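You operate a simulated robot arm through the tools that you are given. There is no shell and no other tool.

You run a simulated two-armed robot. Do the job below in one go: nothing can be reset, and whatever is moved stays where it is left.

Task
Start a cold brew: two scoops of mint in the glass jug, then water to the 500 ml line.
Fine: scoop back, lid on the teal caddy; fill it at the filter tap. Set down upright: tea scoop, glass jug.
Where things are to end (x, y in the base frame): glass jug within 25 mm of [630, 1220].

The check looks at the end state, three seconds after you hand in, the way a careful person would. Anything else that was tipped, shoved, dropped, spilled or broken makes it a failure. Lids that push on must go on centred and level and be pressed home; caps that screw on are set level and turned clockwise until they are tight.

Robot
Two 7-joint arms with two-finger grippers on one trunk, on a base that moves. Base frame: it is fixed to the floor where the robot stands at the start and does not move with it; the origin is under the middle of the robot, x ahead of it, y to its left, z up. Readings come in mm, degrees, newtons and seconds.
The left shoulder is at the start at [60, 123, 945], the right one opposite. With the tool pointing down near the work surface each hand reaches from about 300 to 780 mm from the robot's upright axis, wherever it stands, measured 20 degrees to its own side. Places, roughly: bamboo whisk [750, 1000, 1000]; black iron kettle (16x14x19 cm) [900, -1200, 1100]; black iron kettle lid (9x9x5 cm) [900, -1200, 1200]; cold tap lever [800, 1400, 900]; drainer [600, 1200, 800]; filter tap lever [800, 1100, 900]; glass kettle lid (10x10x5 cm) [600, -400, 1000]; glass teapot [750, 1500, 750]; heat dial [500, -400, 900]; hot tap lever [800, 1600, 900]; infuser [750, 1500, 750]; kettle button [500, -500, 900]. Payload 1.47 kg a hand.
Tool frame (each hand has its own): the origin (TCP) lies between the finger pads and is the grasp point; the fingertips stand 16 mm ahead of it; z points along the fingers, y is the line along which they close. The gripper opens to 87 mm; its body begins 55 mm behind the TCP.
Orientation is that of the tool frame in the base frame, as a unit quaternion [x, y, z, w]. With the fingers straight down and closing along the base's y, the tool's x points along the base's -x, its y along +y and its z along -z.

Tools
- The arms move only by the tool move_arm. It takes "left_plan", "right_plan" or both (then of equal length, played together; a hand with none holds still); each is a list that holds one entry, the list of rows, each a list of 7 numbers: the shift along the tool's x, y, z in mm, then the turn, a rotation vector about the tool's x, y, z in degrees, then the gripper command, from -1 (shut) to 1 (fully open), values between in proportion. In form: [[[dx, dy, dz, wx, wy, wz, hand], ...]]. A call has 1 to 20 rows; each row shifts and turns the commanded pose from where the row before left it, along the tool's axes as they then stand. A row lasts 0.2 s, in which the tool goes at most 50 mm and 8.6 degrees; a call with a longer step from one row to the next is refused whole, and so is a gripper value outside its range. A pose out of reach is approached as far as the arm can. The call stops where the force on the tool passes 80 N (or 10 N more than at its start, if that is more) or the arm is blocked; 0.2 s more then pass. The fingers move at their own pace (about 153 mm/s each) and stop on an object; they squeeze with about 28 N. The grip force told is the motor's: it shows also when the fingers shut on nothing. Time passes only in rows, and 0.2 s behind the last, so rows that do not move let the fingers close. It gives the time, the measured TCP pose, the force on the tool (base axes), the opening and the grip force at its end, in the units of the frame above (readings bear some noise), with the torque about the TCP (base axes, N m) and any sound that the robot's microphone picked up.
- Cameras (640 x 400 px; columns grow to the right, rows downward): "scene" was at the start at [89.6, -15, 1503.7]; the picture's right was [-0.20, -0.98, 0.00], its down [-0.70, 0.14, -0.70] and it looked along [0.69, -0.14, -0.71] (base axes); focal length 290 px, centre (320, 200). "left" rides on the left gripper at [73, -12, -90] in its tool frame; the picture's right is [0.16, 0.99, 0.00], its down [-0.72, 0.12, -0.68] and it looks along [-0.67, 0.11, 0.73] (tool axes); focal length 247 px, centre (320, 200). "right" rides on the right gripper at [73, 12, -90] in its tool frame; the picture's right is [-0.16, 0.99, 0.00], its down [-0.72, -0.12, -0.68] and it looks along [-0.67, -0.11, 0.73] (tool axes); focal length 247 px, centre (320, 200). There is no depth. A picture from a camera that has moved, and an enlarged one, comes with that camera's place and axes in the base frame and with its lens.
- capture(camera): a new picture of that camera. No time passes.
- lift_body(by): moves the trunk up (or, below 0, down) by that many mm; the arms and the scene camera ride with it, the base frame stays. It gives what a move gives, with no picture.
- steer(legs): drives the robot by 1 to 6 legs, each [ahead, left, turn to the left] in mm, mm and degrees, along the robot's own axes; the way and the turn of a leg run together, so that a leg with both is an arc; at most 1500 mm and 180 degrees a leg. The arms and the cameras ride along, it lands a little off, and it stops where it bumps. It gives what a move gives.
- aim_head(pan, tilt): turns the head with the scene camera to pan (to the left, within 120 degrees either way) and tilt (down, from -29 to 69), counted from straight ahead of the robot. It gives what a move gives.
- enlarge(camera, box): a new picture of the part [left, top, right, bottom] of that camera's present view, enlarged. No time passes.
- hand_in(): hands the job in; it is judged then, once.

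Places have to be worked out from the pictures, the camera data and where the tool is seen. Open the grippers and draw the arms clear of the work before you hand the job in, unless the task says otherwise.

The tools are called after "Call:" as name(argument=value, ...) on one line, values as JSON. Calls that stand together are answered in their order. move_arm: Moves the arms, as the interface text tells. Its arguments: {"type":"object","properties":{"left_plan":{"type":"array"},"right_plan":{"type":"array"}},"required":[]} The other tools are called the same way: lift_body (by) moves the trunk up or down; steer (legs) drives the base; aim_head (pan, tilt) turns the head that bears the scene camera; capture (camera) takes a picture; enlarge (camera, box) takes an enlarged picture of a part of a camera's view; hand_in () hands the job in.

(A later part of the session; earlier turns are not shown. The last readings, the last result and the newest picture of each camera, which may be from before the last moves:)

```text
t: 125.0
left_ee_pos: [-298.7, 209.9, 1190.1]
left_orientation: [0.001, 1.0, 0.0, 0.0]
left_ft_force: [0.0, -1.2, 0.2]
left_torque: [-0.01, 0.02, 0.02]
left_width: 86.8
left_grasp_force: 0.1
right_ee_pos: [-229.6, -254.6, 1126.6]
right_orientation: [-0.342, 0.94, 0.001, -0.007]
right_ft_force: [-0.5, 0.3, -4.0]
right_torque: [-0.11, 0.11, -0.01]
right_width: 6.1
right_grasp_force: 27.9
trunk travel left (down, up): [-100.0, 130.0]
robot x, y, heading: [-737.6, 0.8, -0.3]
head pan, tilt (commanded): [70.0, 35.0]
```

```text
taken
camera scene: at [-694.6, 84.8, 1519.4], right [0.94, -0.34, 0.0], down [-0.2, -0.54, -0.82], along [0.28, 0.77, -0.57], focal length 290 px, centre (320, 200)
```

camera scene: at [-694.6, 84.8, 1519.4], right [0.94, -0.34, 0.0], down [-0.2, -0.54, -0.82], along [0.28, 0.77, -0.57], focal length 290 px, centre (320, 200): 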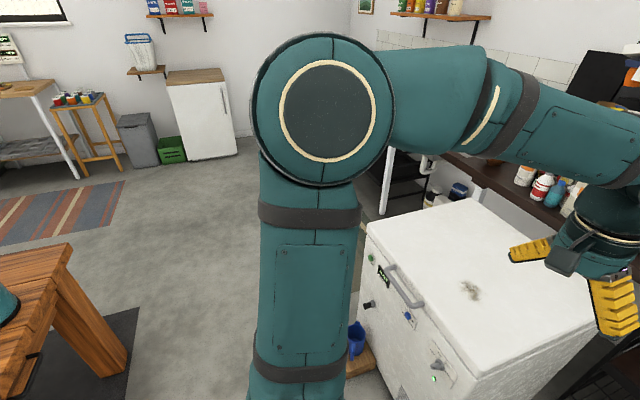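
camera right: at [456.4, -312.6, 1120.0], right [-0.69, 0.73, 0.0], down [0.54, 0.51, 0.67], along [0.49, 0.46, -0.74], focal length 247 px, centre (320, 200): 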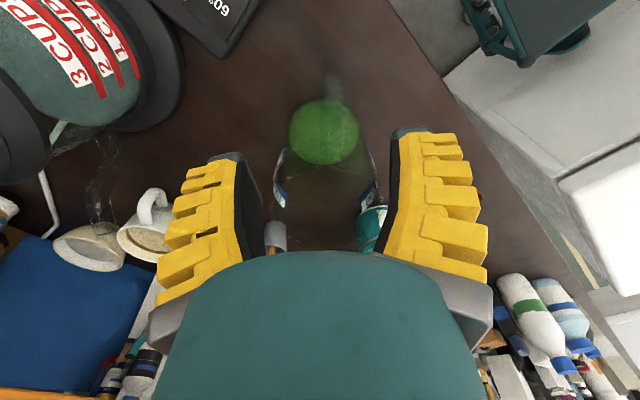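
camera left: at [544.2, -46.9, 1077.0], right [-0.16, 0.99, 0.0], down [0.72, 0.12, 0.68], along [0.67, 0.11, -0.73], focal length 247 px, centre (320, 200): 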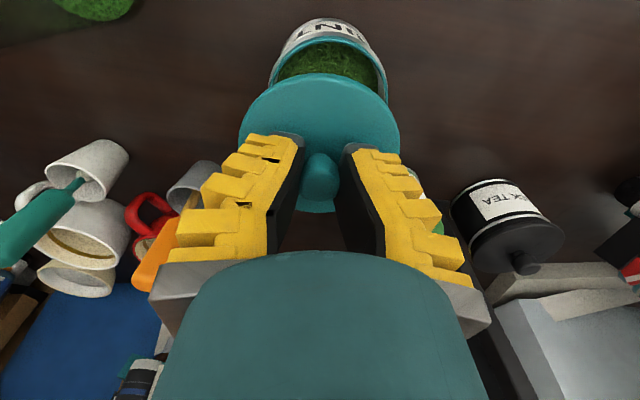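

The lane is clear (a small blue can near the freezer's corner stays well outside my path). I drive left 1250 mm.

Call:
steer(legs=[[0, 600, 0], [0, 650, 0]])

Call:
aim_head(pan=0, tilt=28)

Call:
capture(camera="scene")

```text
t: 136.3
left_ee_pos: [-326.9, 1456.8, 1190.5]
left_orientation: [-0.014, 1.0, 0.0, 0.001]
left_ft_force: [0.6, -0.4, -1.0]
left_torque: [-0.01, 0.0, -0.01]
left_width: 87.0
left_grasp_force: 0.0
right_ee_pos: [-244.3, 995.2, 1126.5]
right_orientation: [-0.355, 0.935, 0.0, -0.008]
right_ft_force: [-0.2, 0.0, -3.6]
right_torque: [-0.14, 0.13, 0.02]
right_width: 6.1
right_grasp_force: 28.0
trunk travel left (down, up): [-100.0, 130.0]
robot x, y, heading: [-755.9, 1236.1, 1.6]
head pan, tilt (commanded): [70.0, 35.0]
```

```text
t: 137.7
left_ee_pos: [-327.4, 1455.5, 1190.1]
left_orientation: [-0.014, 1.0, 0.0, 0.0]
left_ft_force: [-0.4, 0.6, 0.4]
left_torque: [0.0, -0.03, 0.0]
left_width: 87.0
left_grasp_force: 0.0
right_ee_pos: [-244.0, 994.6, 1127.3]
right_orientation: [-0.355, 0.935, 0.001, -0.006]
right_ft_force: [0.1, -0.6, -3.5]
right_torque: [-0.14, 0.13, -0.01]
right_width: 5.8
right_grasp_force: 27.8
trunk travel left (down, up): [-100.0, 130.0]
robot x, y, heading: [-754.6, 1235.0, 1.9]
head pan, tilt (commanded): [0.0, 28.0]
```

```text
taken
camera scene: at [-655.8, 1239.1, 1530.3], right [0.03, -1.0, 0.0], down [-0.47, -0.01, -0.88], along [0.88, 0.03, -0.47], focal length 290 px, centre (320, 200)
```

scene: 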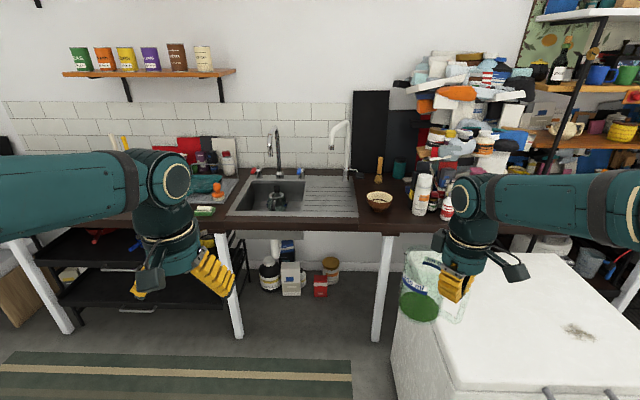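

Now I see the sink: basin left, drainer right, and the white gooseneck filter tap behind the drainer. I zoom in on it.

Call:
enlarge(camera="scene", box=[220, 100, 420, 230])

Call:
enlarge(camera="scene", box=[290, 110, 390, 180])

Call:
enlarge(camera="scene", box=[390, 230, 500, 330])

```text
3.08 times, centred on (320, 165) of scene
camera zoom: at [-655.8, 1239.1, 1530.3], right [0.03, -1.0, 0.0], down [-0.47, -0.01, -0.88], along [0.88, 0.03, -0.47], focal length 893 px, centre (320, 308)
```

zoom: 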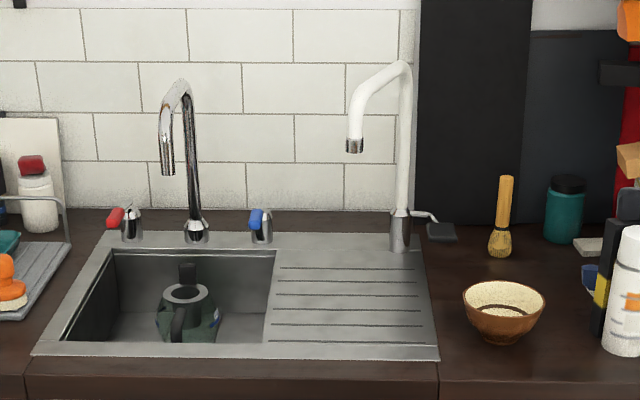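

```text
5.71 times, centred on (340, 145) of scene
camera zoom: at [-655.8, 1239.1, 1530.3], right [0.03, -1.0, 0.0], down [-0.47, -0.01, -0.88], along [0.88, 0.03, -0.47], focal length 1658 px, centre (206, 514)
```

zoom: 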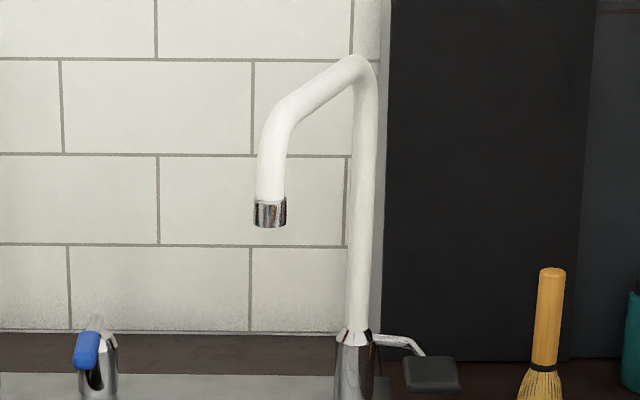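

```text
4.00 times, centred on (445, 280) of scene
camera zoom: at [-655.8, 1239.1, 1530.3], right [0.03, -1.0, 0.0], down [-0.47, -0.01, -0.88], along [0.88, 0.03, -0.47], focal length 1161 px, centre (-180, -120)
```

zoom: 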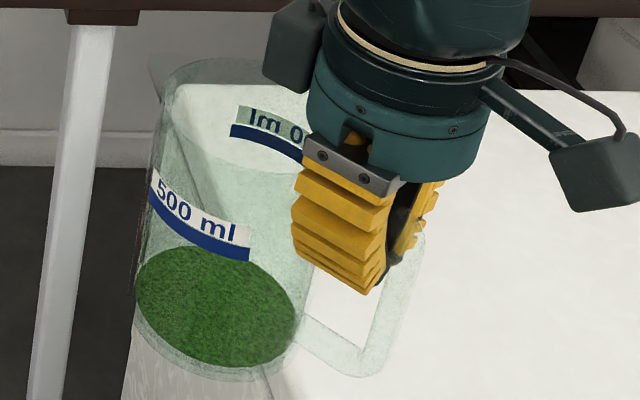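

The filter tap is a white gooseneck behind the drainer with a dark paddle lever on its right; its spout is roughly over y ≈ 1227. I straighten my heading and drive forward for a closer look.

Call:
steer(legs=[[0, 0, -1.8], [400, 0, 0]])

Call:
capture(camera="scene")

Call:
enlarge(camera="scene", box=[220, 60, 460, 220])

```text
t: 140.7
left_ee_pos: [91.4, 1443.3, 1190.0]
left_orientation: [0.001, 1.0, 0.0, 0.0]
left_ft_force: [0.4, 0.3, 0.2]
left_torque: [0.0, 0.0, 0.02]
left_width: 86.8
left_grasp_force: 0.1
right_ee_pos: [159.1, 979.6, 1127.7]
right_orientation: [-0.341, 0.94, 0.0, -0.008]
right_ft_force: [0.7, 0.0, -4.0]
right_torque: [-0.07, 0.15, -0.02]
right_width: 6.3
right_grasp_force: 27.3
trunk travel left (down, up): [-100.0, 130.0]
robot x, y, heading: [-347.6, 1232.1, -0.4]
head pan, tilt (commanded): [0.0, 28.0]
```

```text
taken
camera scene: at [-244.0, 1235.0, 1530.3], right [0.0, -1.0, 0.0], down [-0.47, 0.0, -0.88], along [0.88, 0.0, -0.47], focal length 290 px, centre (320, 200)
```

scene: 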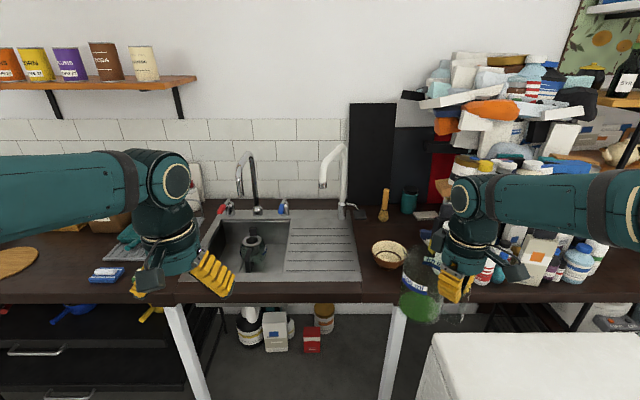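

```text
2.50 times, centred on (340, 140) of scene
camera zoom: at [-244.0, 1235.0, 1530.3], right [0.0, -1.0, 0.0], down [-0.47, 0.0, -0.88], along [0.88, 0.0, -0.47], focal length 725 px, centre (270, 350)
```

zoom: 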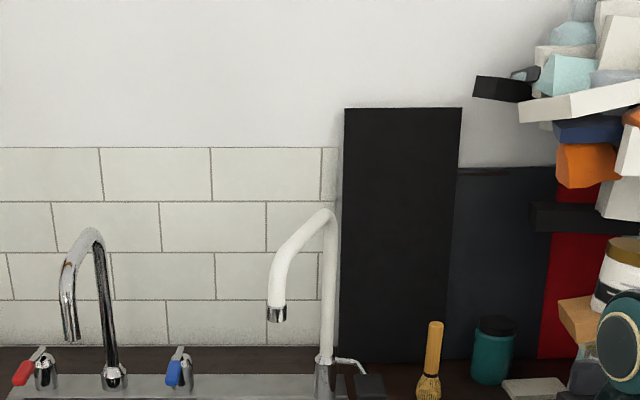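

Triangulating from the two views, the filter spout outlet is about [688, 1226, 1091] and the lever paddle about [788, 1074, 916]. I drive forward close to the counter.

Call:
steer(legs=[[380, 0, 0]])

Call:
aim_head(pan=-5, tilt=40)

Call:
capture(camera="scene")

Call:
capture(camera="left")

Call:
capture(camera="right")

```text
t: 143.1
left_ee_pos: [466.9, 1448.5, 1192.0]
left_orientation: [-0.004, 1.0, -0.001, 0.0]
left_ft_force: [0.8, 0.8, 0.0]
left_torque: [0.02, -0.01, 0.0]
left_width: 87.1
left_grasp_force: 0.1
right_ee_pos: [538.0, 984.3, 1126.7]
right_orientation: [-0.345, 0.939, 0.0, -0.008]
right_ft_force: [-0.2, -0.1, -3.4]
right_torque: [-0.1, 0.15, 0.01]
right_width: 5.8
right_grasp_force: 27.7
trunk travel left (down, up): [-100.0, 130.0]
robot x, y, heading: [32.7, 1233.6, 0.2]
head pan, tilt (commanded): [0.0, 28.0]
```

```text
t: 143.8
left_ee_pos: [464.5, 1448.0, 1190.5]
left_orientation: [-0.004, 1.0, 0.0, -0.001]
left_ft_force: [-0.8, -0.2, -1.0]
left_torque: [0.01, 0.0, 0.03]
left_width: 87.1
left_grasp_force: 0.0
right_ee_pos: [538.3, 984.5, 1126.1]
right_orientation: [-0.345, 0.939, 0.0, -0.007]
right_ft_force: [0.6, -0.5, -2.5]
right_torque: [-0.12, 0.12, 0.01]
right_width: 6.1
right_grasp_force: 28.1
trunk travel left (down, up): [-100.0, 130.0]
robot x, y, heading: [31.6, 1234.3, 0.5]
head pan, tilt (commanded): [-5.0, 40.0]
```

```text
taken
camera scene: at [125.7, 1229.5, 1511.9], right [-0.08, -1.0, 0.0], down [-0.64, 0.05, -0.77], along [0.76, -0.06, -0.64], focal length 290 px, centre (320, 200)
```

scene: 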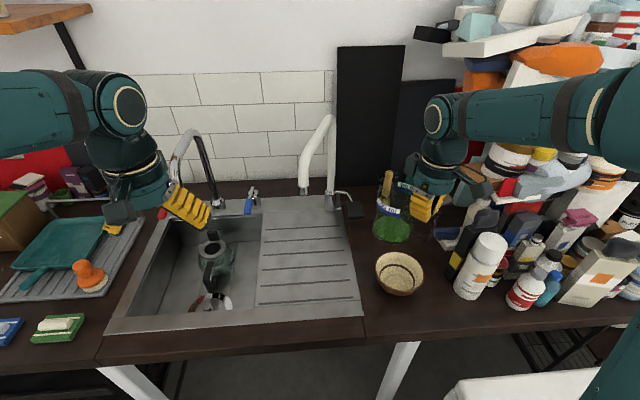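

```text
taken
camera left: at [393.2, 1437.4, 1281.5], right [-0.17, 0.99, 0.0], down [0.72, 0.12, 0.68], along [0.67, 0.11, -0.73], focal length 247 px, centre (320, 200)
```

left: 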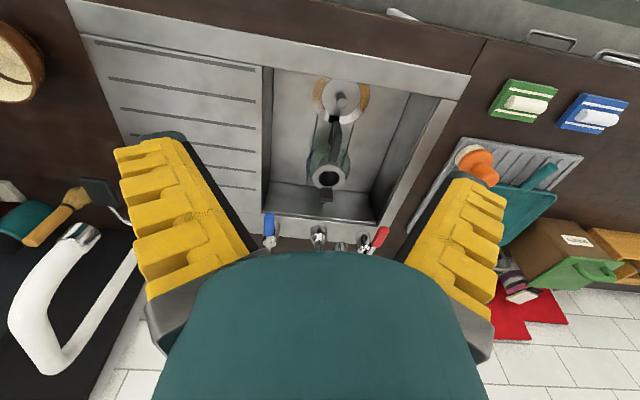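

```text
taken
camera right: at [476.2, 946.8, 1217.8], right [-0.52, 0.85, 0.0], down [0.64, 0.38, 0.67], along [0.57, 0.35, -0.74], focal length 247 px, centre (320, 200)
```

right: 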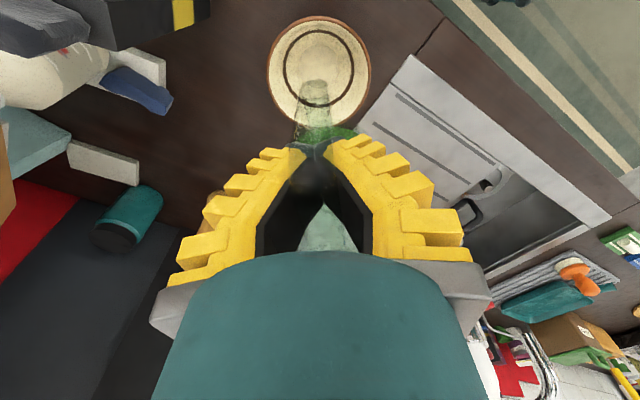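

From here several views of the tap are available. I zoom in to triangulate the spout outlet and study the lever.

Call:
enlarge(camera="scene", box=[270, 100, 390, 230])

Call:
enlarge(camera="left", box=[0, 160, 160, 400])

Call:
enlarge(camera="scene", box=[240, 200, 380, 340])

```text
3.08 times, centred on (330, 165) of scene
camera zoom: at [125.7, 1229.5, 1511.9], right [-0.08, -1.0, 0.0], down [-0.64, 0.05, -0.77], along [0.76, -0.06, -0.64], focal length 893 px, centre (289, 308)
```

zoom: 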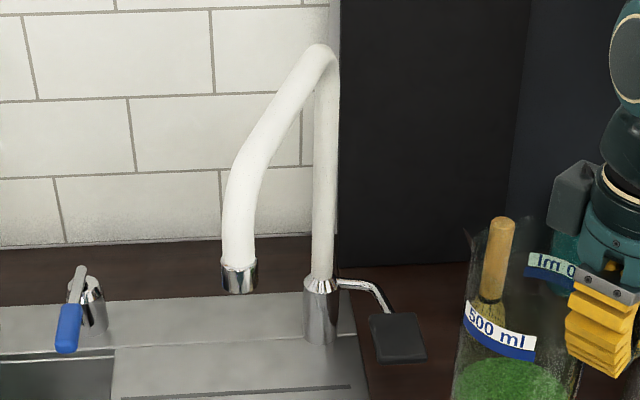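

```text
1.67 times, centred on (80, 280) of left
camera zoom: at [393.2, 1437.4, 1281.5], right [-0.17, 0.99, 0.0], down [0.72, 0.12, 0.68], along [0.67, 0.11, -0.73], focal length 412 px, centre (720, 67)
```

zoom: 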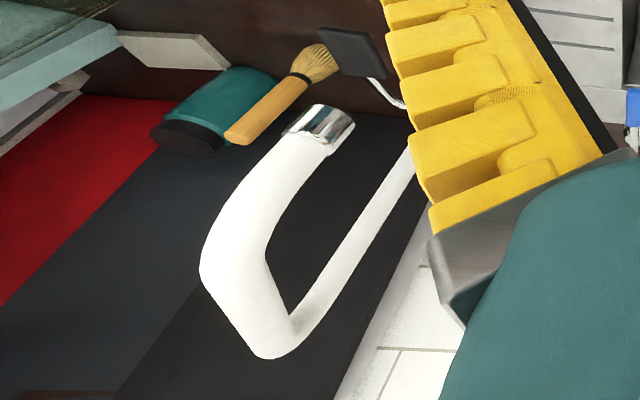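

```text
2.86 times, centred on (310, 270) of scene
camera zoom: at [125.7, 1229.5, 1511.9], right [-0.08, -1.0, 0.0], down [-0.64, 0.05, -0.77], along [0.76, -0.06, -0.64], focal length 829 px, centre (349, 0)
```

zoom: 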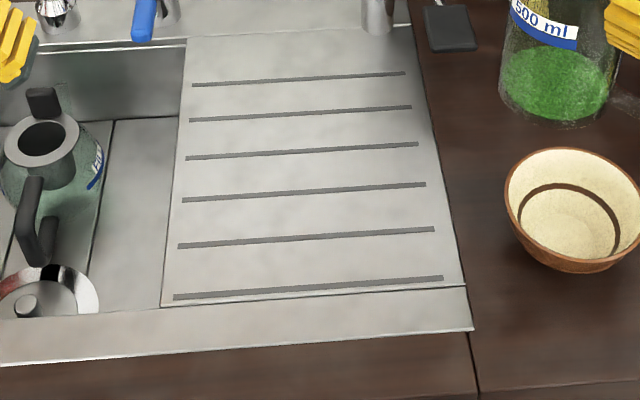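

Triangulated again with the wide left-camera baseline: the outlet is about [636, 1225, 1104], i.e. right above the target spot, so I can fill the jug in place. I first swing the jug in front of the spout (staying short of it in x), at height.

Call:
move_arm(right_plan=[[[-6, 15, 0, 0, 0, 0, -1], [-12.1, 30, 0, 0, 0, 0, -1], [-13.1, 30, 0, 0, 0, 0, -1], [-13.1, 30, 0, 0, 0, 0, -1], [-13.1, 30, 0, 0, 0, 0, -1], [-9.2, 30, 0, 0, 0, 0, -1], [-6.1, 14.7, 0, 0, 0, 0, -1], [0, 0, 0, 0, 0, 0, -1]]])

Call:
capture(camera="scene")

Call:
enlarge(camera="scene", box=[240, 90, 400, 250])

Call:
capture(camera="left")

```text
t: 145.6
left_ee_pos: [464.6, 1448.1, 1190.6]
left_orientation: [-0.004, 1.0, 0.001, 0.0]
left_ft_force: [0.1, -0.8, -0.6]
left_torque: [-0.02, 0.01, -0.03]
left_width: 87.4
left_grasp_force: 0.0
right_ee_pos: [476.5, 1171.4, 1127.1]
right_orientation: [-0.345, 0.938, 0.0, -0.007]
right_ft_force: [0.4, 0.1, -3.4]
right_torque: [-0.13, 0.14, -0.02]
right_width: 6.1
right_grasp_force: 28.6
trunk travel left (down, up): [-100.0, 130.0]
robot x, y, heading: [33.8, 1234.7, 0.7]
head pan, tilt (commanded): [-5.0, 40.0]
```

```text
taken
camera scene: at [125.7, 1229.4, 1511.8], right [-0.08, -1.0, 0.0], down [-0.64, 0.05, -0.77], along [0.76, -0.06, -0.64], focal length 290 px, centre (320, 200)
```

scene: 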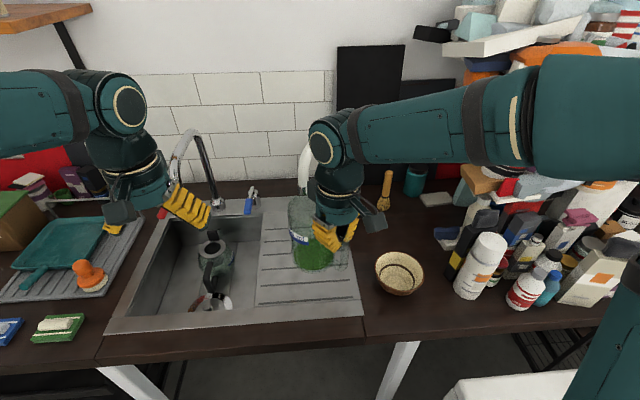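

```text
2.50 times, centred on (320, 170) of scene
camera zoom: at [125.7, 1229.4, 1511.8], right [-0.08, -1.0, 0.0], down [-0.64, 0.05, -0.77], along [0.76, -0.06, -0.64], focal length 725 px, centre (320, 275)
```

zoom: 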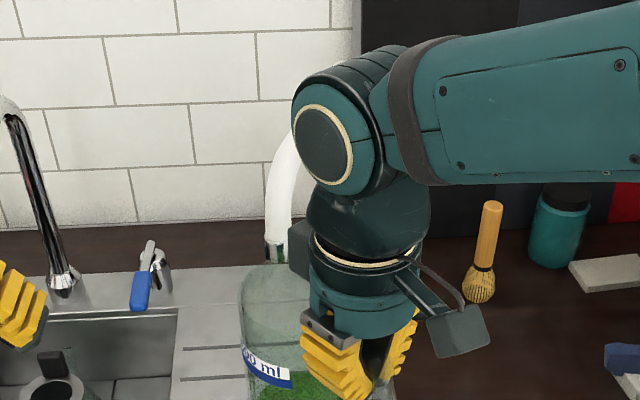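

```text
taken
camera left: at [393.3, 1437.2, 1281.5], right [-0.17, 0.99, 0.0], down [0.72, 0.12, 0.68], along [0.67, 0.11, -0.73], focal length 247 px, centre (320, 200)
```

left: 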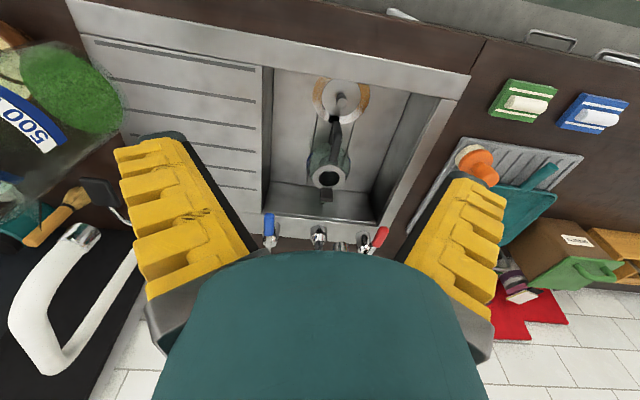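

The wrist clears the gooseneck in this approach. I lower the jug in front of the spout to about 35 mm above the drainer.

Call:
move_arm(right_plan=[[[0, 0, 15, 0, 0, 0, -1], [0, 0, 25, 0, 0, 0, -1], [0, 0, 25, 0, 0, 0, -1], [0, 0, 25, 0, 0, 0, -1], [0, 0, 25, 0, 0, 0, -1], [0, 0, 15, 0, 0, 0, -1], [0, 0, 10, 0, 0, 0, -1], [0, 0, 0, 0, 0, 0, -1]]])

Call:
enlarge(camera="scene", box=[240, 110, 400, 270])

Call:
enlarge(camera="left", box=[0, 0, 200, 125])

Call:
capture(camera="right")

```text
t: 147.4
left_ee_pos: [465.8, 1448.8, 1191.4]
left_orientation: [-0.003, 1.0, 0.001, 0.0]
left_ft_force: [0.3, 0.5, -0.3]
left_torque: [-0.02, -0.01, -0.01]
left_width: 87.1
left_grasp_force: 0.0
right_ee_pos: [474.8, 1166.1, 985.4]
right_orientation: [-0.345, 0.939, 0.0, -0.006]
right_ft_force: [0.4, -1.0, -3.5]
right_torque: [-0.12, 0.14, 0.01]
right_width: 5.8
right_grasp_force: 27.7
trunk travel left (down, up): [-100.0, 130.0]
robot x, y, heading: [31.9, 1233.2, 0.2]
head pan, tilt (commanded): [-5.0, 40.0]
```

```text
2.50 times, centred on (320, 190) of scene
camera zoom: at [125.7, 1229.6, 1511.8], right [-0.08, -1.0, 0.0], down [-0.64, 0.05, -0.77], along [0.76, -0.06, -0.64], focal length 725 px, centre (320, 225)
```

zoom: 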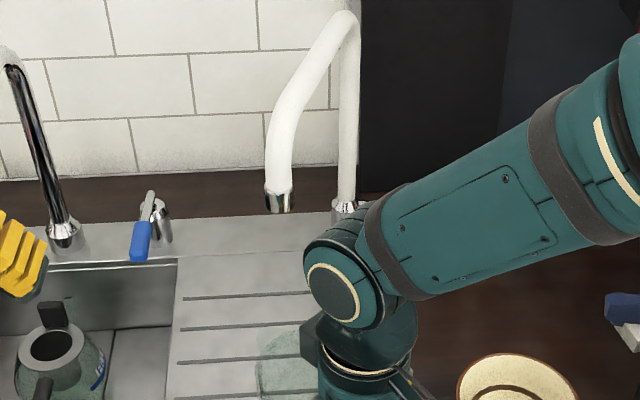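

```text
3.20 times, centred on (100, 62) of left
camera zoom: at [393.3, 1437.4, 1281.5], right [-0.17, 0.99, 0.0], down [0.72, 0.12, 0.68], along [0.67, 0.11, -0.73], focal length 790 px, centre (1024, 640)
```

zoom: 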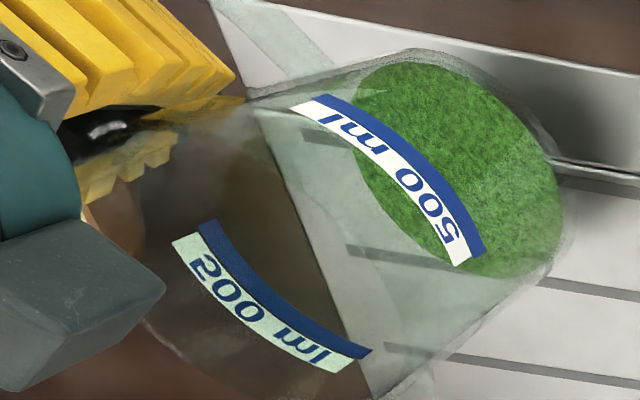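

```text
taken
camera right: at [413.0, 1128.6, 1076.6], right [-0.52, 0.85, 0.0], down [0.64, 0.38, 0.67], along [0.57, 0.35, -0.74], focal length 247 px, centre (320, 200)
```

right: 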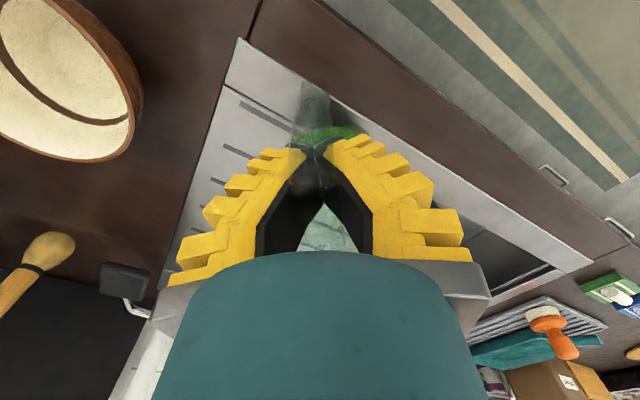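

The jug is in front of the spout, about 30 mm above the sink deck. I lower a bit more and move ahead halfway under the spout, then check.

Call:
move_arm(right_plan=[[[0, 0, 8, 0, 0, 0, -1], [0, 0, 7, 0, 0, 0, -1], [-10, -7, 0, 0, 0, 0, -1], [-15, -10, 0, 0, 0, 0, -1], [-18, -12, 0, 0, 0, 0, -1], [0, 0, 0, 0, 0, 0, -1]]])

Call:
capture(camera="scene")

Call:
enlarge(camera="left", box=[0, 0, 240, 260])

Call:
enlarge(camera="scene", box=[240, 110, 400, 270])

```text
t: 148.8
left_ee_pos: [465.6, 1447.1, 1191.3]
left_orientation: [-0.003, 1.0, 0.0, 0.0]
left_ft_force: [0.1, 0.0, -0.2]
left_torque: [0.01, 0.03, 0.02]
left_width: 87.3
left_grasp_force: 0.2
right_ee_pos: [527.7, 1173.5, 972.2]
right_orientation: [-0.345, 0.939, 0.0, -0.007]
right_ft_force: [0.4, 0.5, -2.5]
right_torque: [-0.15, 0.14, -0.01]
right_width: 6.0
right_grasp_force: 27.9
trunk travel left (down, up): [-100.0, 130.0]
robot x, y, heading: [31.4, 1236.7, 0.3]
head pan, tilt (commanded): [-5.0, 40.0]
```

```text
taken
camera scene: at [125.5, 1229.5, 1511.8], right [-0.08, -1.0, 0.0], down [-0.64, 0.05, -0.77], along [0.76, -0.06, -0.64], focal length 290 px, centre (320, 200)
```

scene: 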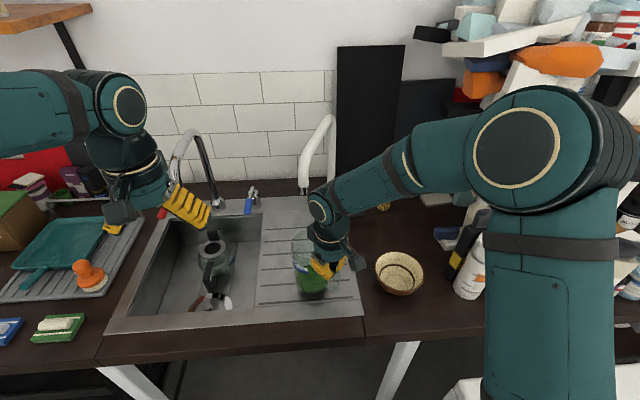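

```text
1.54 times, centred on (120, 130) of left
camera zoom: at [393.1, 1437.3, 1281.6], right [-0.17, 0.99, 0.0], down [0.72, 0.12, 0.68], along [0.67, 0.11, -0.73], focal length 380 px, centre (628, 308)
```

zoom: 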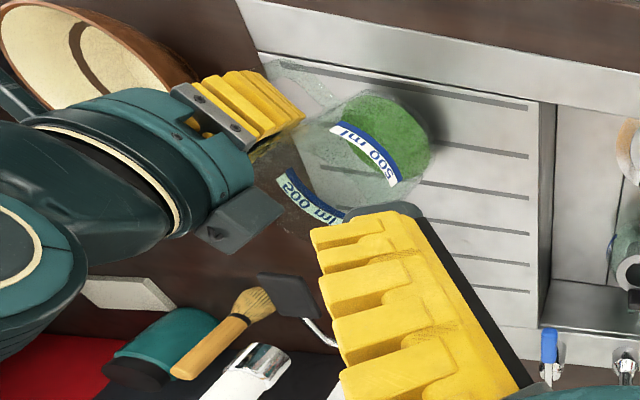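

```text
2.50 times, centred on (320, 190) of scene
camera zoom: at [125.5, 1229.5, 1511.8], right [-0.08, -1.0, 0.0], down [-0.64, 0.05, -0.77], along [0.76, -0.06, -0.64], focal length 725 px, centre (320, 225)
```

zoom: 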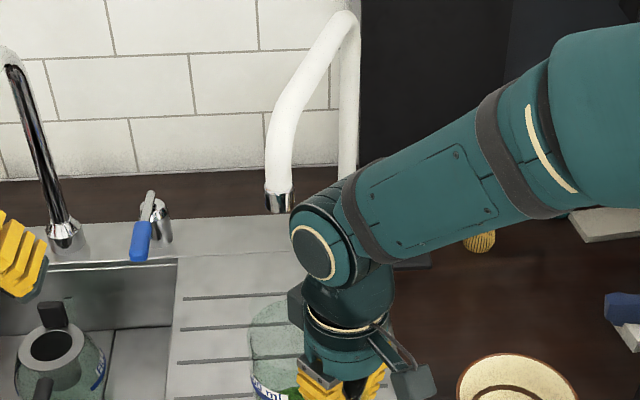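

Clearance between wrist and spout will get small, so I aim for the jug centre at about [618, 1212] (well inside 25 mm). I move most of the way and check again.

Call:
move_arm(right_plan=[[[-10, -9, 0, 0, 0, 0, -1], [-11, -9.8, 0, 0, 0, 0, -1], [-10.3, -9, 0, 0, 0, 0, -1], [0, 0, 0, 0, 0, 0, -1], [0, 0, 0, 0, 0, 0, -1]]])

Call:
enlarge(camera="left", box=[0, 0, 240, 260])

Call:
enlarge(camera="scene", box=[260, 130, 380, 250])

```text
t: 150.0
left_ee_pos: [465.2, 1448.2, 1191.6]
left_orientation: [-0.004, 1.0, -0.001, 0.0]
left_ft_force: [0.0, -0.3, -0.7]
left_torque: [0.0, -0.01, -0.02]
left_width: 87.0
left_grasp_force: 0.1
right_ee_pos: [568.8, 1173.6, 970.6]
right_orientation: [-0.346, 0.938, 0.0, -0.008]
right_ft_force: [-0.1, 0.6, -2.9]
right_torque: [-0.1, 0.15, 0.01]
right_width: 6.1
right_grasp_force: 28.3
trunk travel left (down, up): [-100.0, 130.0]
robot x, y, heading: [28.5, 1235.7, 0.5]
head pan, tilt (commanded): [-5.0, 40.0]
```

```text
1.54 times, centred on (120, 130) of left
camera zoom: at [393.6, 1437.4, 1281.4], right [-0.17, 0.99, 0.0], down [0.72, 0.12, 0.68], along [0.67, 0.11, -0.73], focal length 380 px, centre (628, 308)
```

zoom: 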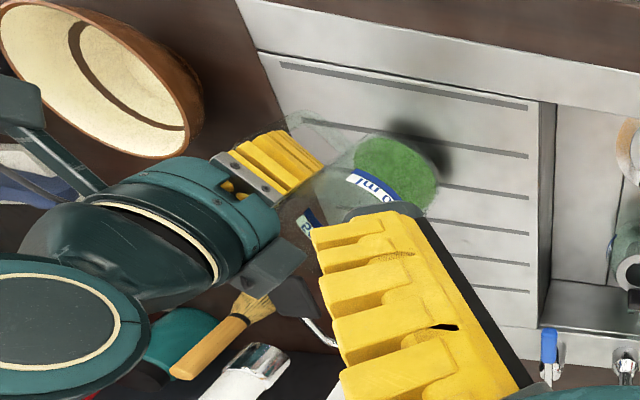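

```text
3.33 times, centred on (320, 190) of scene
camera zoom: at [126.0, 1229.6, 1511.8], right [-0.08, -1.0, 0.0], down [-0.64, 0.05, -0.77], along [0.76, -0.06, -0.64], focal length 967 px, centre (320, 233)
```

zoom: 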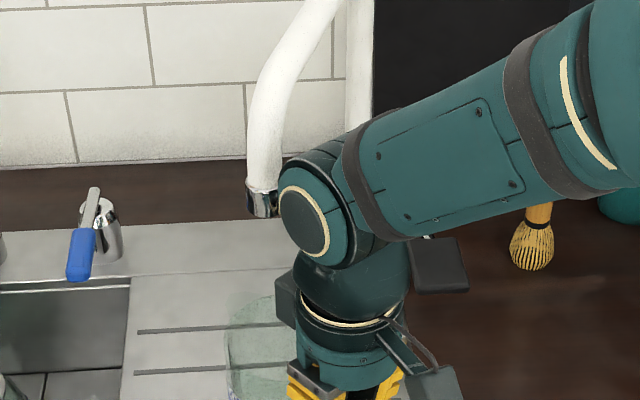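

There is still free space between wrist and spout. I lower the jug slowly until it touches the drainer.

Call:
move_arm(right_plan=[[[0, 0, 3, 0, 0, 0, -1], [0, 0, 3, 0, 0, 0, -1], [0, 0, 0, 0, 0, 0, -1]]])

Call:
move_arm(right_plan=[[[0, 0, 3, 0, 0, 0, -1], [0, 0, 0, 0, 0, 0, -1]]])

Call:
move_arm(right_plan=[[[0, 0, 3, 0, 0, 0, -1], [0, 0, 0, 0, 0, 0, -1]]])

```text
t: 150.8
left_ee_pos: [466.4, 1447.7, 1192.0]
left_orientation: [-0.004, 1.0, -0.001, 0.0]
left_ft_force: [0.4, 0.2, 0.1]
left_torque: [-0.01, -0.02, 0.0]
left_width: 86.8
left_grasp_force: 0.0
right_ee_pos: [568.8, 1172.0, 964.3]
right_orientation: [-0.345, 0.939, 0.0, -0.008]
right_ft_force: [0.0, -0.1, -3.2]
right_torque: [-0.12, 0.11, -0.04]
right_width: 5.8
right_grasp_force: 28.3
trunk travel left (down, up): [-100.0, 130.0]
robot x, y, heading: [31.8, 1230.7, 0.3]
head pan, tilt (commanded): [-5.0, 40.0]
```

```text
t: 151.4
left_ee_pos: [466.7, 1448.1, 1190.1]
left_orientation: [-0.004, 1.0, 0.0, 0.0]
left_ft_force: [0.3, -0.2, -0.8]
left_torque: [0.03, -0.02, 0.0]
left_width: 87.2
left_grasp_force: 0.0
right_ee_pos: [567.5, 1172.7, 960.9]
right_orientation: [-0.346, 0.938, 0.0, -0.007]
right_ft_force: [0.5, -0.5, -3.7]
right_torque: [-0.14, 0.11, -0.01]
right_width: 6.2
right_grasp_force: 28.2
trunk travel left (down, up): [-100.0, 130.0]
robot x, y, heading: [26.3, 1236.6, 0.4]
head pan, tilt (commanded): [-5.0, 40.0]
```

```text
t: 152.0
left_ee_pos: [465.6, 1447.2, 1192.1]
left_orientation: [-0.003, 1.0, 0.0, 0.0]
left_ft_force: [0.4, 0.3, -0.1]
left_torque: [0.05, -0.03, 0.01]
left_width: 87.1
left_grasp_force: 0.1
right_ee_pos: [569.1, 1173.1, 957.7]
right_orientation: [-0.346, 0.938, -0.001, -0.007]
right_ft_force: [0.2, 0.0, -2.9]
right_torque: [-0.14, 0.11, -0.04]
right_width: 6.3
right_grasp_force: 27.8
trunk travel left (down, up): [-100.0, 130.0]
robot x, y, heading: [32.9, 1236.3, 0.5]
head pan, tilt (commanded): [-5.0, 40.0]
```

Still hanging freely at z 957.7. I continue down in 2–3 mm steps.

Call:
move_arm(right_plan=[[[0, 0, 2, 0, 0, 0, -1], [0, 0, 2, 0, 0, 0, -1], [0, 0, 0, 0, 0, 0, -1]]])

Call:
move_arm(right_plan=[[[0, 0, 2, 0, 0, 0, -1], [0, 0, 0, 0, 0, 0, -1]]])

Call:
move_arm(right_plan=[[[0, 0, 2, 0, 0, 0, -1], [0, 0, 0, 0, 0, 0, -1]]])

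```text
t: 152.8
left_ee_pos: [465.5, 1445.9, 1190.0]
left_orientation: [-0.003, 1.0, 0.0, 0.0]
left_ft_force: [0.3, -0.5, -0.4]
left_torque: [-0.02, -0.02, 0.0]
left_width: 87.0
left_grasp_force: 0.1
right_ee_pos: [569.2, 1172.2, 954.0]
right_orientation: [-0.345, 0.938, 0.0, -0.008]
right_ft_force: [-0.5, 0.1, -3.8]
right_torque: [-0.11, 0.15, 0.05]
right_width: 5.8
right_grasp_force: 27.8
trunk travel left (down, up): [-100.0, 130.0]
robot x, y, heading: [32.4, 1235.8, 0.1]
head pan, tilt (commanded): [-5.0, 40.0]
```

```text
t: 153.4
left_ee_pos: [466.1, 1447.7, 1191.3]
left_orientation: [-0.003, 1.0, 0.0, 0.0]
left_ft_force: [-0.1, -0.1, -0.2]
left_torque: [-0.01, -0.03, 0.03]
left_width: 87.1
left_grasp_force: 0.1
right_ee_pos: [568.5, 1170.9, 951.4]
right_orientation: [-0.346, 0.938, -0.001, -0.008]
right_ft_force: [0.3, 1.1, -4.1]
right_torque: [-0.13, 0.13, -0.01]
right_width: 5.8
right_grasp_force: 28.3
trunk travel left (down, up): [-100.0, 130.0]
robot x, y, heading: [31.9, 1235.4, 0.4]
head pan, tilt (commanded): [-5.0, 40.0]
```

```text
t: 154.0
left_ee_pos: [465.3, 1447.6, 1191.3]
left_orientation: [-0.004, 1.0, 0.0, 0.0]
left_ft_force: [0.0, 0.3, -0.2]
left_torque: [0.01, -0.01, 0.01]
left_width: 87.2
left_grasp_force: 0.1
right_ee_pos: [567.4, 1173.0, 952.3]
right_orientation: [-0.344, 0.939, 0.0, -0.008]
right_ft_force: [0.1, 0.4, -3.3]
right_torque: [-0.1, 0.16, 0.0]
right_width: 6.0
right_grasp_force: 28.8
trunk travel left (down, up): [-100.0, 130.0]
robot x, y, heading: [31.3, 1233.5, 0.5]
head pan, tilt (commanded): [-5.0, 40.0]
```

Call:
move_arm(right_plan=[[[0, 0, 2, 0, 0, 0, -1], [0, 0, 0, 0, 0, 0, -1]]])

Call:
enlarge(camera="left", box=[80, 20, 200, 120])

Call:
move_arm(right_plan=[[[0, 0, 2, 0, 0, 0, -1], [0, 0, 0, 0, 0, 0, -1]]])

```text
t: 154.6
left_ee_pos: [465.9, 1448.6, 1192.0]
left_orientation: [-0.003, 1.0, 0.0, 0.0]
left_ft_force: [0.2, -0.1, -0.1]
left_torque: [-0.01, -0.02, 0.0]
left_width: 87.1
left_grasp_force: 0.0
right_ee_pos: [568.4, 1171.8, 948.9]
right_orientation: [-0.345, 0.939, -0.001, -0.006]
right_ft_force: [-0.7, -1.0, 2.8]
right_torque: [0.14, -0.1, 0.01]
right_width: 6.4
right_grasp_force: 28.0
trunk travel left (down, up): [-100.0, 130.0]
robot x, y, heading: [28.1, 1235.1, 0.6]
head pan, tilt (commanded): [-5.0, 40.0]
```

```text
4.00 times, centred on (140, 70) of left
camera zoom: at [393.0, 1437.3, 1281.6], right [-0.17, 0.99, 0.0], down [0.72, 0.12, 0.68], along [0.67, 0.11, -0.73], focal length 988 px, centre (1040, 720)
```

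zoom: 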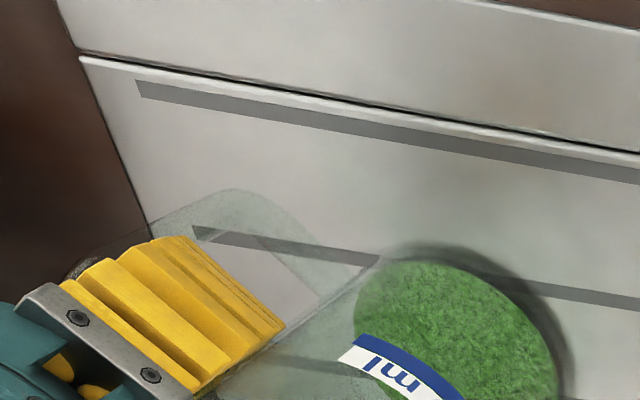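

```text
t: 155.2
left_ee_pos: [464.9, 1447.6, 1191.5]
left_orientation: [-0.004, 1.0, 0.0, 0.001]
left_ft_force: [0.3, -0.4, 1.2]
left_torque: [0.06, -0.04, 0.04]
left_width: 87.2
left_grasp_force: 0.0
right_ee_pos: [568.3, 1171.4, 947.5]
right_orientation: [-0.345, 0.938, 0.0, -0.006]
right_ft_force: [-2.2, -3.4, 7.7]
right_torque: [-0.03, 0.01, -0.01]
right_width: 6.0
right_grasp_force: 28.2
trunk travel left (down, up): [-100.0, 130.0]
robot x, y, heading: [27.0, 1236.6, 0.3]
head pan, tilt (commanded): [-5.0, 40.0]
```

The jug now rests on the drainer (+7.7 N). I ease off 1.5 mm and open the fingers slowly.

Call:
move_arm(right_plan=[[[0, 0, -1.5, 0, 0, 0, -1], [0, 0, 0, 0, 0, 0, -0.8], [0, 0, 0, 0, 0, 0, -0.6], [0, 0, 0, 0, 0, 0, -0.3], [0, 0, 0, 0, 0, 0, 0], [0, 0, 0, 0, 0, 0, 0.3], [0, 0, 0, 0, 0, 0, 0.5]]])

Call:
capture(camera="right")

Call:
enlarge(camera="left", box=[40, 0, 240, 160])

```text
t: 156.8
left_ee_pos: [466.4, 1446.9, 1189.8]
left_orientation: [-0.003, 1.0, -0.001, -0.001]
left_ft_force: [-0.5, -0.9, 0.0]
left_torque: [-0.02, 0.02, 0.0]
left_width: 87.3
left_grasp_force: 0.0
right_ee_pos: [569.2, 1172.7, 950.0]
right_orientation: [-0.345, 0.938, 0.0, -0.007]
right_ft_force: [-0.1, -0.5, -0.5]
right_torque: [-0.01, 0.04, -0.05]
right_width: 69.2
right_grasp_force: 3.0
trunk travel left (down, up): [-100.0, 130.0]
robot x, y, heading: [31.6, 1235.5, 0.5]
head pan, tilt (commanded): [-5.0, 40.0]
```

```text
taken
camera right: at [506.8, 1135.0, 1039.5], right [-0.52, 0.85, 0.0], down [0.64, 0.38, 0.67], along [0.57, 0.35, -0.74], focal length 247 px, centre (320, 200)
```

right: 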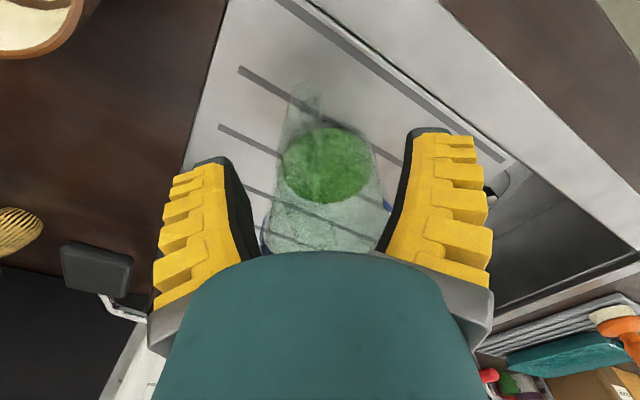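

```text
2.50 times, centred on (140, 80) of left
camera zoom: at [393.2, 1437.4, 1281.5], right [-0.17, 0.99, 0.0], down [0.72, 0.12, 0.68], along [0.67, 0.11, -0.73], focal length 617 px, centre (770, 500)
```

zoom: 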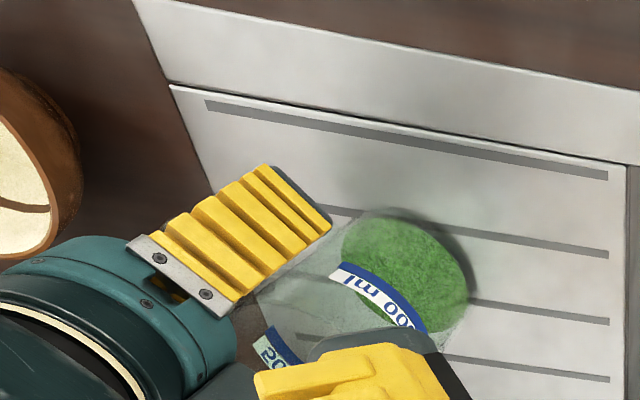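

Released and standing upright. I draw the hand straight outward along the handle direction (away from the spout), then up.

Call:
move_arm(right_plan=[[[15, 0, 0, 0, 0, 0, 0.5], [25, 0, 0, 0, 0, 0, 0.5], [25, 0, 0, 0, 0, 0, 0.5], [0, 0, -40, 0, 0, 0, 0.5], [0, 0, -40, 0, 0, 0, 0.5], [0, 0, -40, 0, 0, 0, 0.5]]])

Call:
capture(camera="scene")

Call:
enlarge(camera="scene", box=[260, 130, 380, 280])

Call:
enlarge(camera="left", box=[0, 0, 240, 260])

```text
t: 158.2
left_ee_pos: [464.9, 1448.1, 1190.1]
left_orientation: [-0.003, 1.0, 0.0, 0.001]
left_ft_force: [-0.5, -1.3, -0.1]
left_torque: [0.03, -0.05, 0.0]
left_width: 87.0
left_grasp_force: 0.0
right_ee_pos: [518.2, 1127.8, 1067.9]
right_orientation: [-0.345, 0.939, -0.001, -0.006]
right_ft_force: [-0.1, -0.4, 0.0]
right_torque: [0.01, -0.03, -0.02]
right_width: 69.4
right_grasp_force: 2.7
trunk travel left (down, up): [-100.0, 130.0]
robot x, y, heading: [34.3, 1235.2, 0.2]
head pan, tilt (commanded): [-5.0, 40.0]
```

```text
taken
camera scene: at [124.7, 1229.6, 1511.9], right [-0.08, -1.0, 0.0], down [-0.64, 0.05, -0.77], along [0.76, -0.06, -0.64], focal length 290 px, centre (320, 200)
```

scene: 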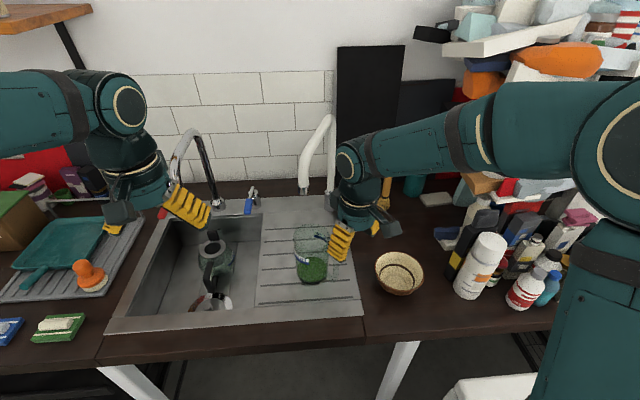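

```text
2.67 times, centred on (320, 205) of scene
camera zoom: at [124.7, 1229.6, 1511.9], right [-0.08, -1.0, 0.0], down [-0.64, 0.05, -0.77], along [0.76, -0.06, -0.64], focal length 774 px, centre (320, 187)
```

zoom: 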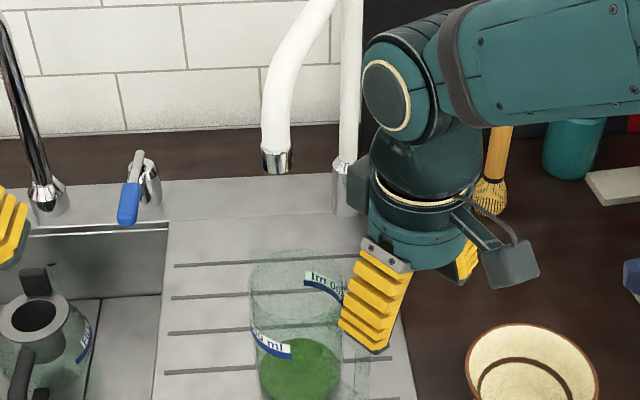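

```text
1.54 times, centred on (120, 130) of left
camera zoom: at [392.4, 1437.4, 1281.8], right [-0.17, 0.99, 0.0], down [0.72, 0.12, 0.68], along [0.67, 0.11, -0.73], focal length 380 px, centre (628, 308)
```

zoom: 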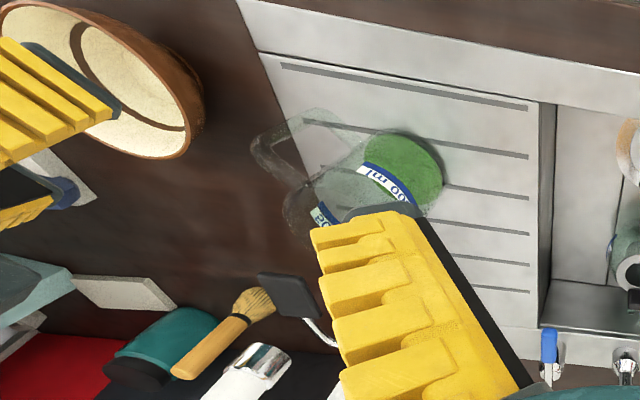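

The jug stands well. I zoom to measure its position relative to the spout.

Call:
enlarge(camera="scene", box=[270, 180, 370, 300])

Call:
enlarge(camera="left", box=[60, 40, 200, 150])

```text
3.33 times, centred on (320, 240) of scene
camera zoom: at [124.7, 1229.6, 1511.9], right [-0.08, -1.0, 0.0], down [-0.64, 0.05, -0.77], along [0.76, -0.06, -0.64], focal length 967 px, centre (320, 67)
```

zoom: 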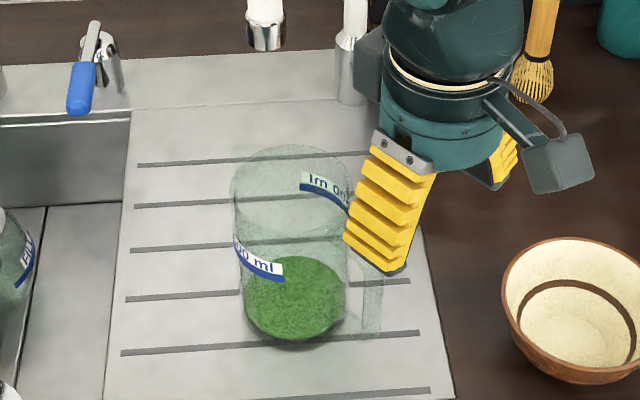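

```text
3.64 times, centred on (130, 95) of left
camera zoom: at [392.4, 1437.4, 1281.8], right [-0.17, 0.99, 0.0], down [0.72, 0.12, 0.68], along [0.67, 0.11, -0.73], focal length 898 px, centre (1011, 582)
```

zoom: 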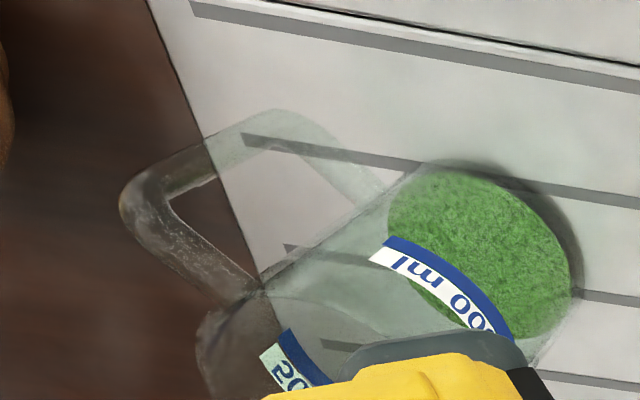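

Two views agree: the jug's axis is at about [617, 1210], inside tolerance but not central. To centre it better and keep my wrist off the spout, I will regrip the handle with the hand leaning outward by 25°. First I tilt the hand in free space.

Call:
move_arm(right_plan=[[[0, 0, 0, 0, -8.4, 0, 0.5], [0, 0, 0, 0, -8.4, 0, 0.5], [0, 0, 0, 0, -8.2, 0, 0.5], [0, 0, 0, 0, 0, 0, 0.5]]])

Call:
capture(camera="scene")

Call:
capture(camera="right")

```text
t: 159.2
left_ee_pos: [466.6, 1448.8, 1191.3]
left_orientation: [-0.003, 1.0, 0.0, 0.0]
left_ft_force: [0.1, 0.3, 0.2]
left_torque: [-0.02, 0.0, -0.03]
left_width: 86.9
left_grasp_force: 0.0
right_ee_pos: [519.6, 1130.1, 1069.4]
right_orientation: [-0.338, 0.917, 0.076, 0.196]
right_ft_force: [0.8, 0.0, 0.8]
right_torque: [-0.01, -0.02, 0.0]
right_width: 69.1
right_grasp_force: 3.3
trunk travel left (down, up): [-100.0, 130.0]
robot x, y, heading: [31.6, 1238.6, 0.2]
head pan, tilt (commanded): [-5.0, 40.0]
```

```text
taken
camera scene: at [126.1, 1230.0, 1511.8], right [-0.08, -1.0, 0.0], down [-0.64, 0.05, -0.77], along [0.76, -0.06, -0.64], focal length 290 px, centre (320, 200)
```

scene: 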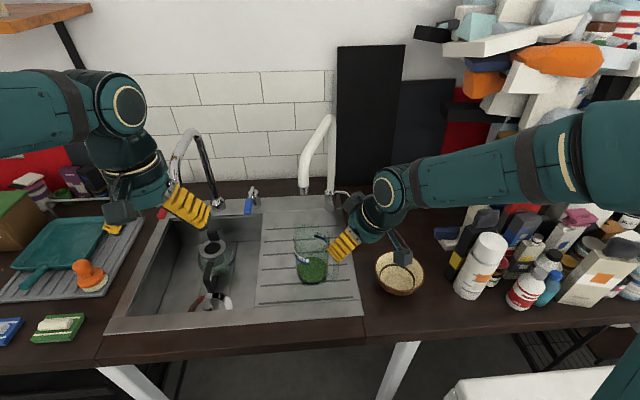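

```text
taken
camera right: at [434.4, 1071.8, 1121.0], right [-0.53, 0.85, 0.07], down [0.37, 0.15, 0.92], along [0.76, 0.51, -0.39], focal length 247 px, centre (320, 200)
```

right: 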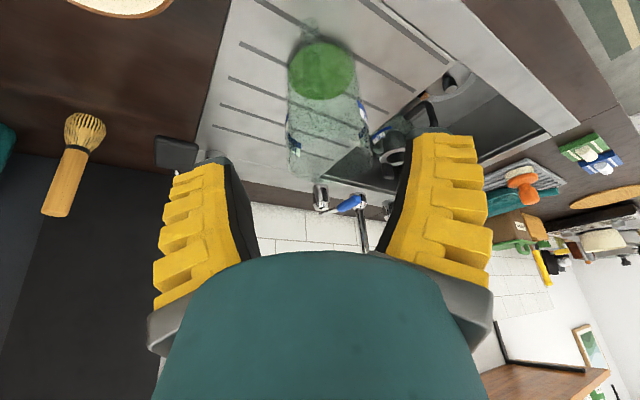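

The leaning pose works. I descend outside the handle and advance with open fingers on both sides of it.

Call:
move_arm(right_plan=[[[10.8, 0.3, 27.5, 0, 0, 0, 0.5], [10.8, 0.3, 27.5, 0, 0, 0, 0.5], [10.8, 0.3, 27.5, 0, 0, 0, 0.5], [10.8, 0.3, 27.5, 0, 0, 0, 0.5], [0, 0, 0, 0, 0, 0, 0.5]]])

Call:
capture(camera="right")

Call:
enlarge(camera="scene", box=[260, 180, 400, 300])

```text
t: 160.4
left_ee_pos: [465.6, 1447.4, 1191.1]
left_orientation: [-0.003, 1.0, 0.0, 0.0]
left_ft_force: [-0.3, 0.2, 0.7]
left_torque: [0.0, -0.03, 0.0]
left_width: 86.9
left_grasp_force: 0.1
right_ee_pos: [524.3, 1134.4, 949.5]
right_orientation: [-0.336, 0.918, 0.074, 0.197]
right_ft_force: [0.2, 0.1, -0.4]
right_torque: [-0.03, -0.01, 0.02]
right_width: 69.2
right_grasp_force: 3.0
trunk travel left (down, up): [-100.0, 130.0]
robot x, y, heading: [28.9, 1236.8, 0.4]
head pan, tilt (commanded): [-5.0, 40.0]
```

```text
taken
camera right: at [438.2, 1075.2, 1002.0], right [-0.53, 0.85, 0.07], down [0.37, 0.15, 0.92], along [0.76, 0.51, -0.39], focal length 247 px, centre (320, 200)
```

right: 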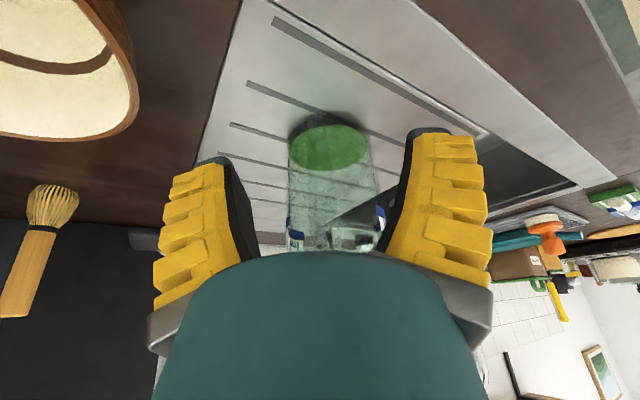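

```text
3.33 times, centred on (330, 240) of scene
camera zoom: at [125.2, 1229.5, 1511.9], right [-0.08, -1.0, 0.0], down [-0.64, 0.05, -0.77], along [0.76, -0.06, -0.64], focal length 967 px, centre (287, 67)
```

zoom: 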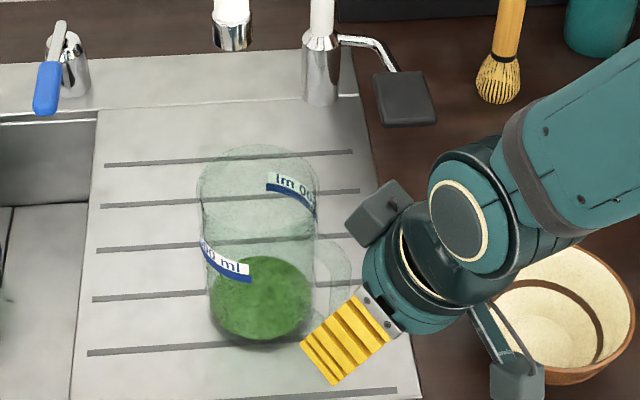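

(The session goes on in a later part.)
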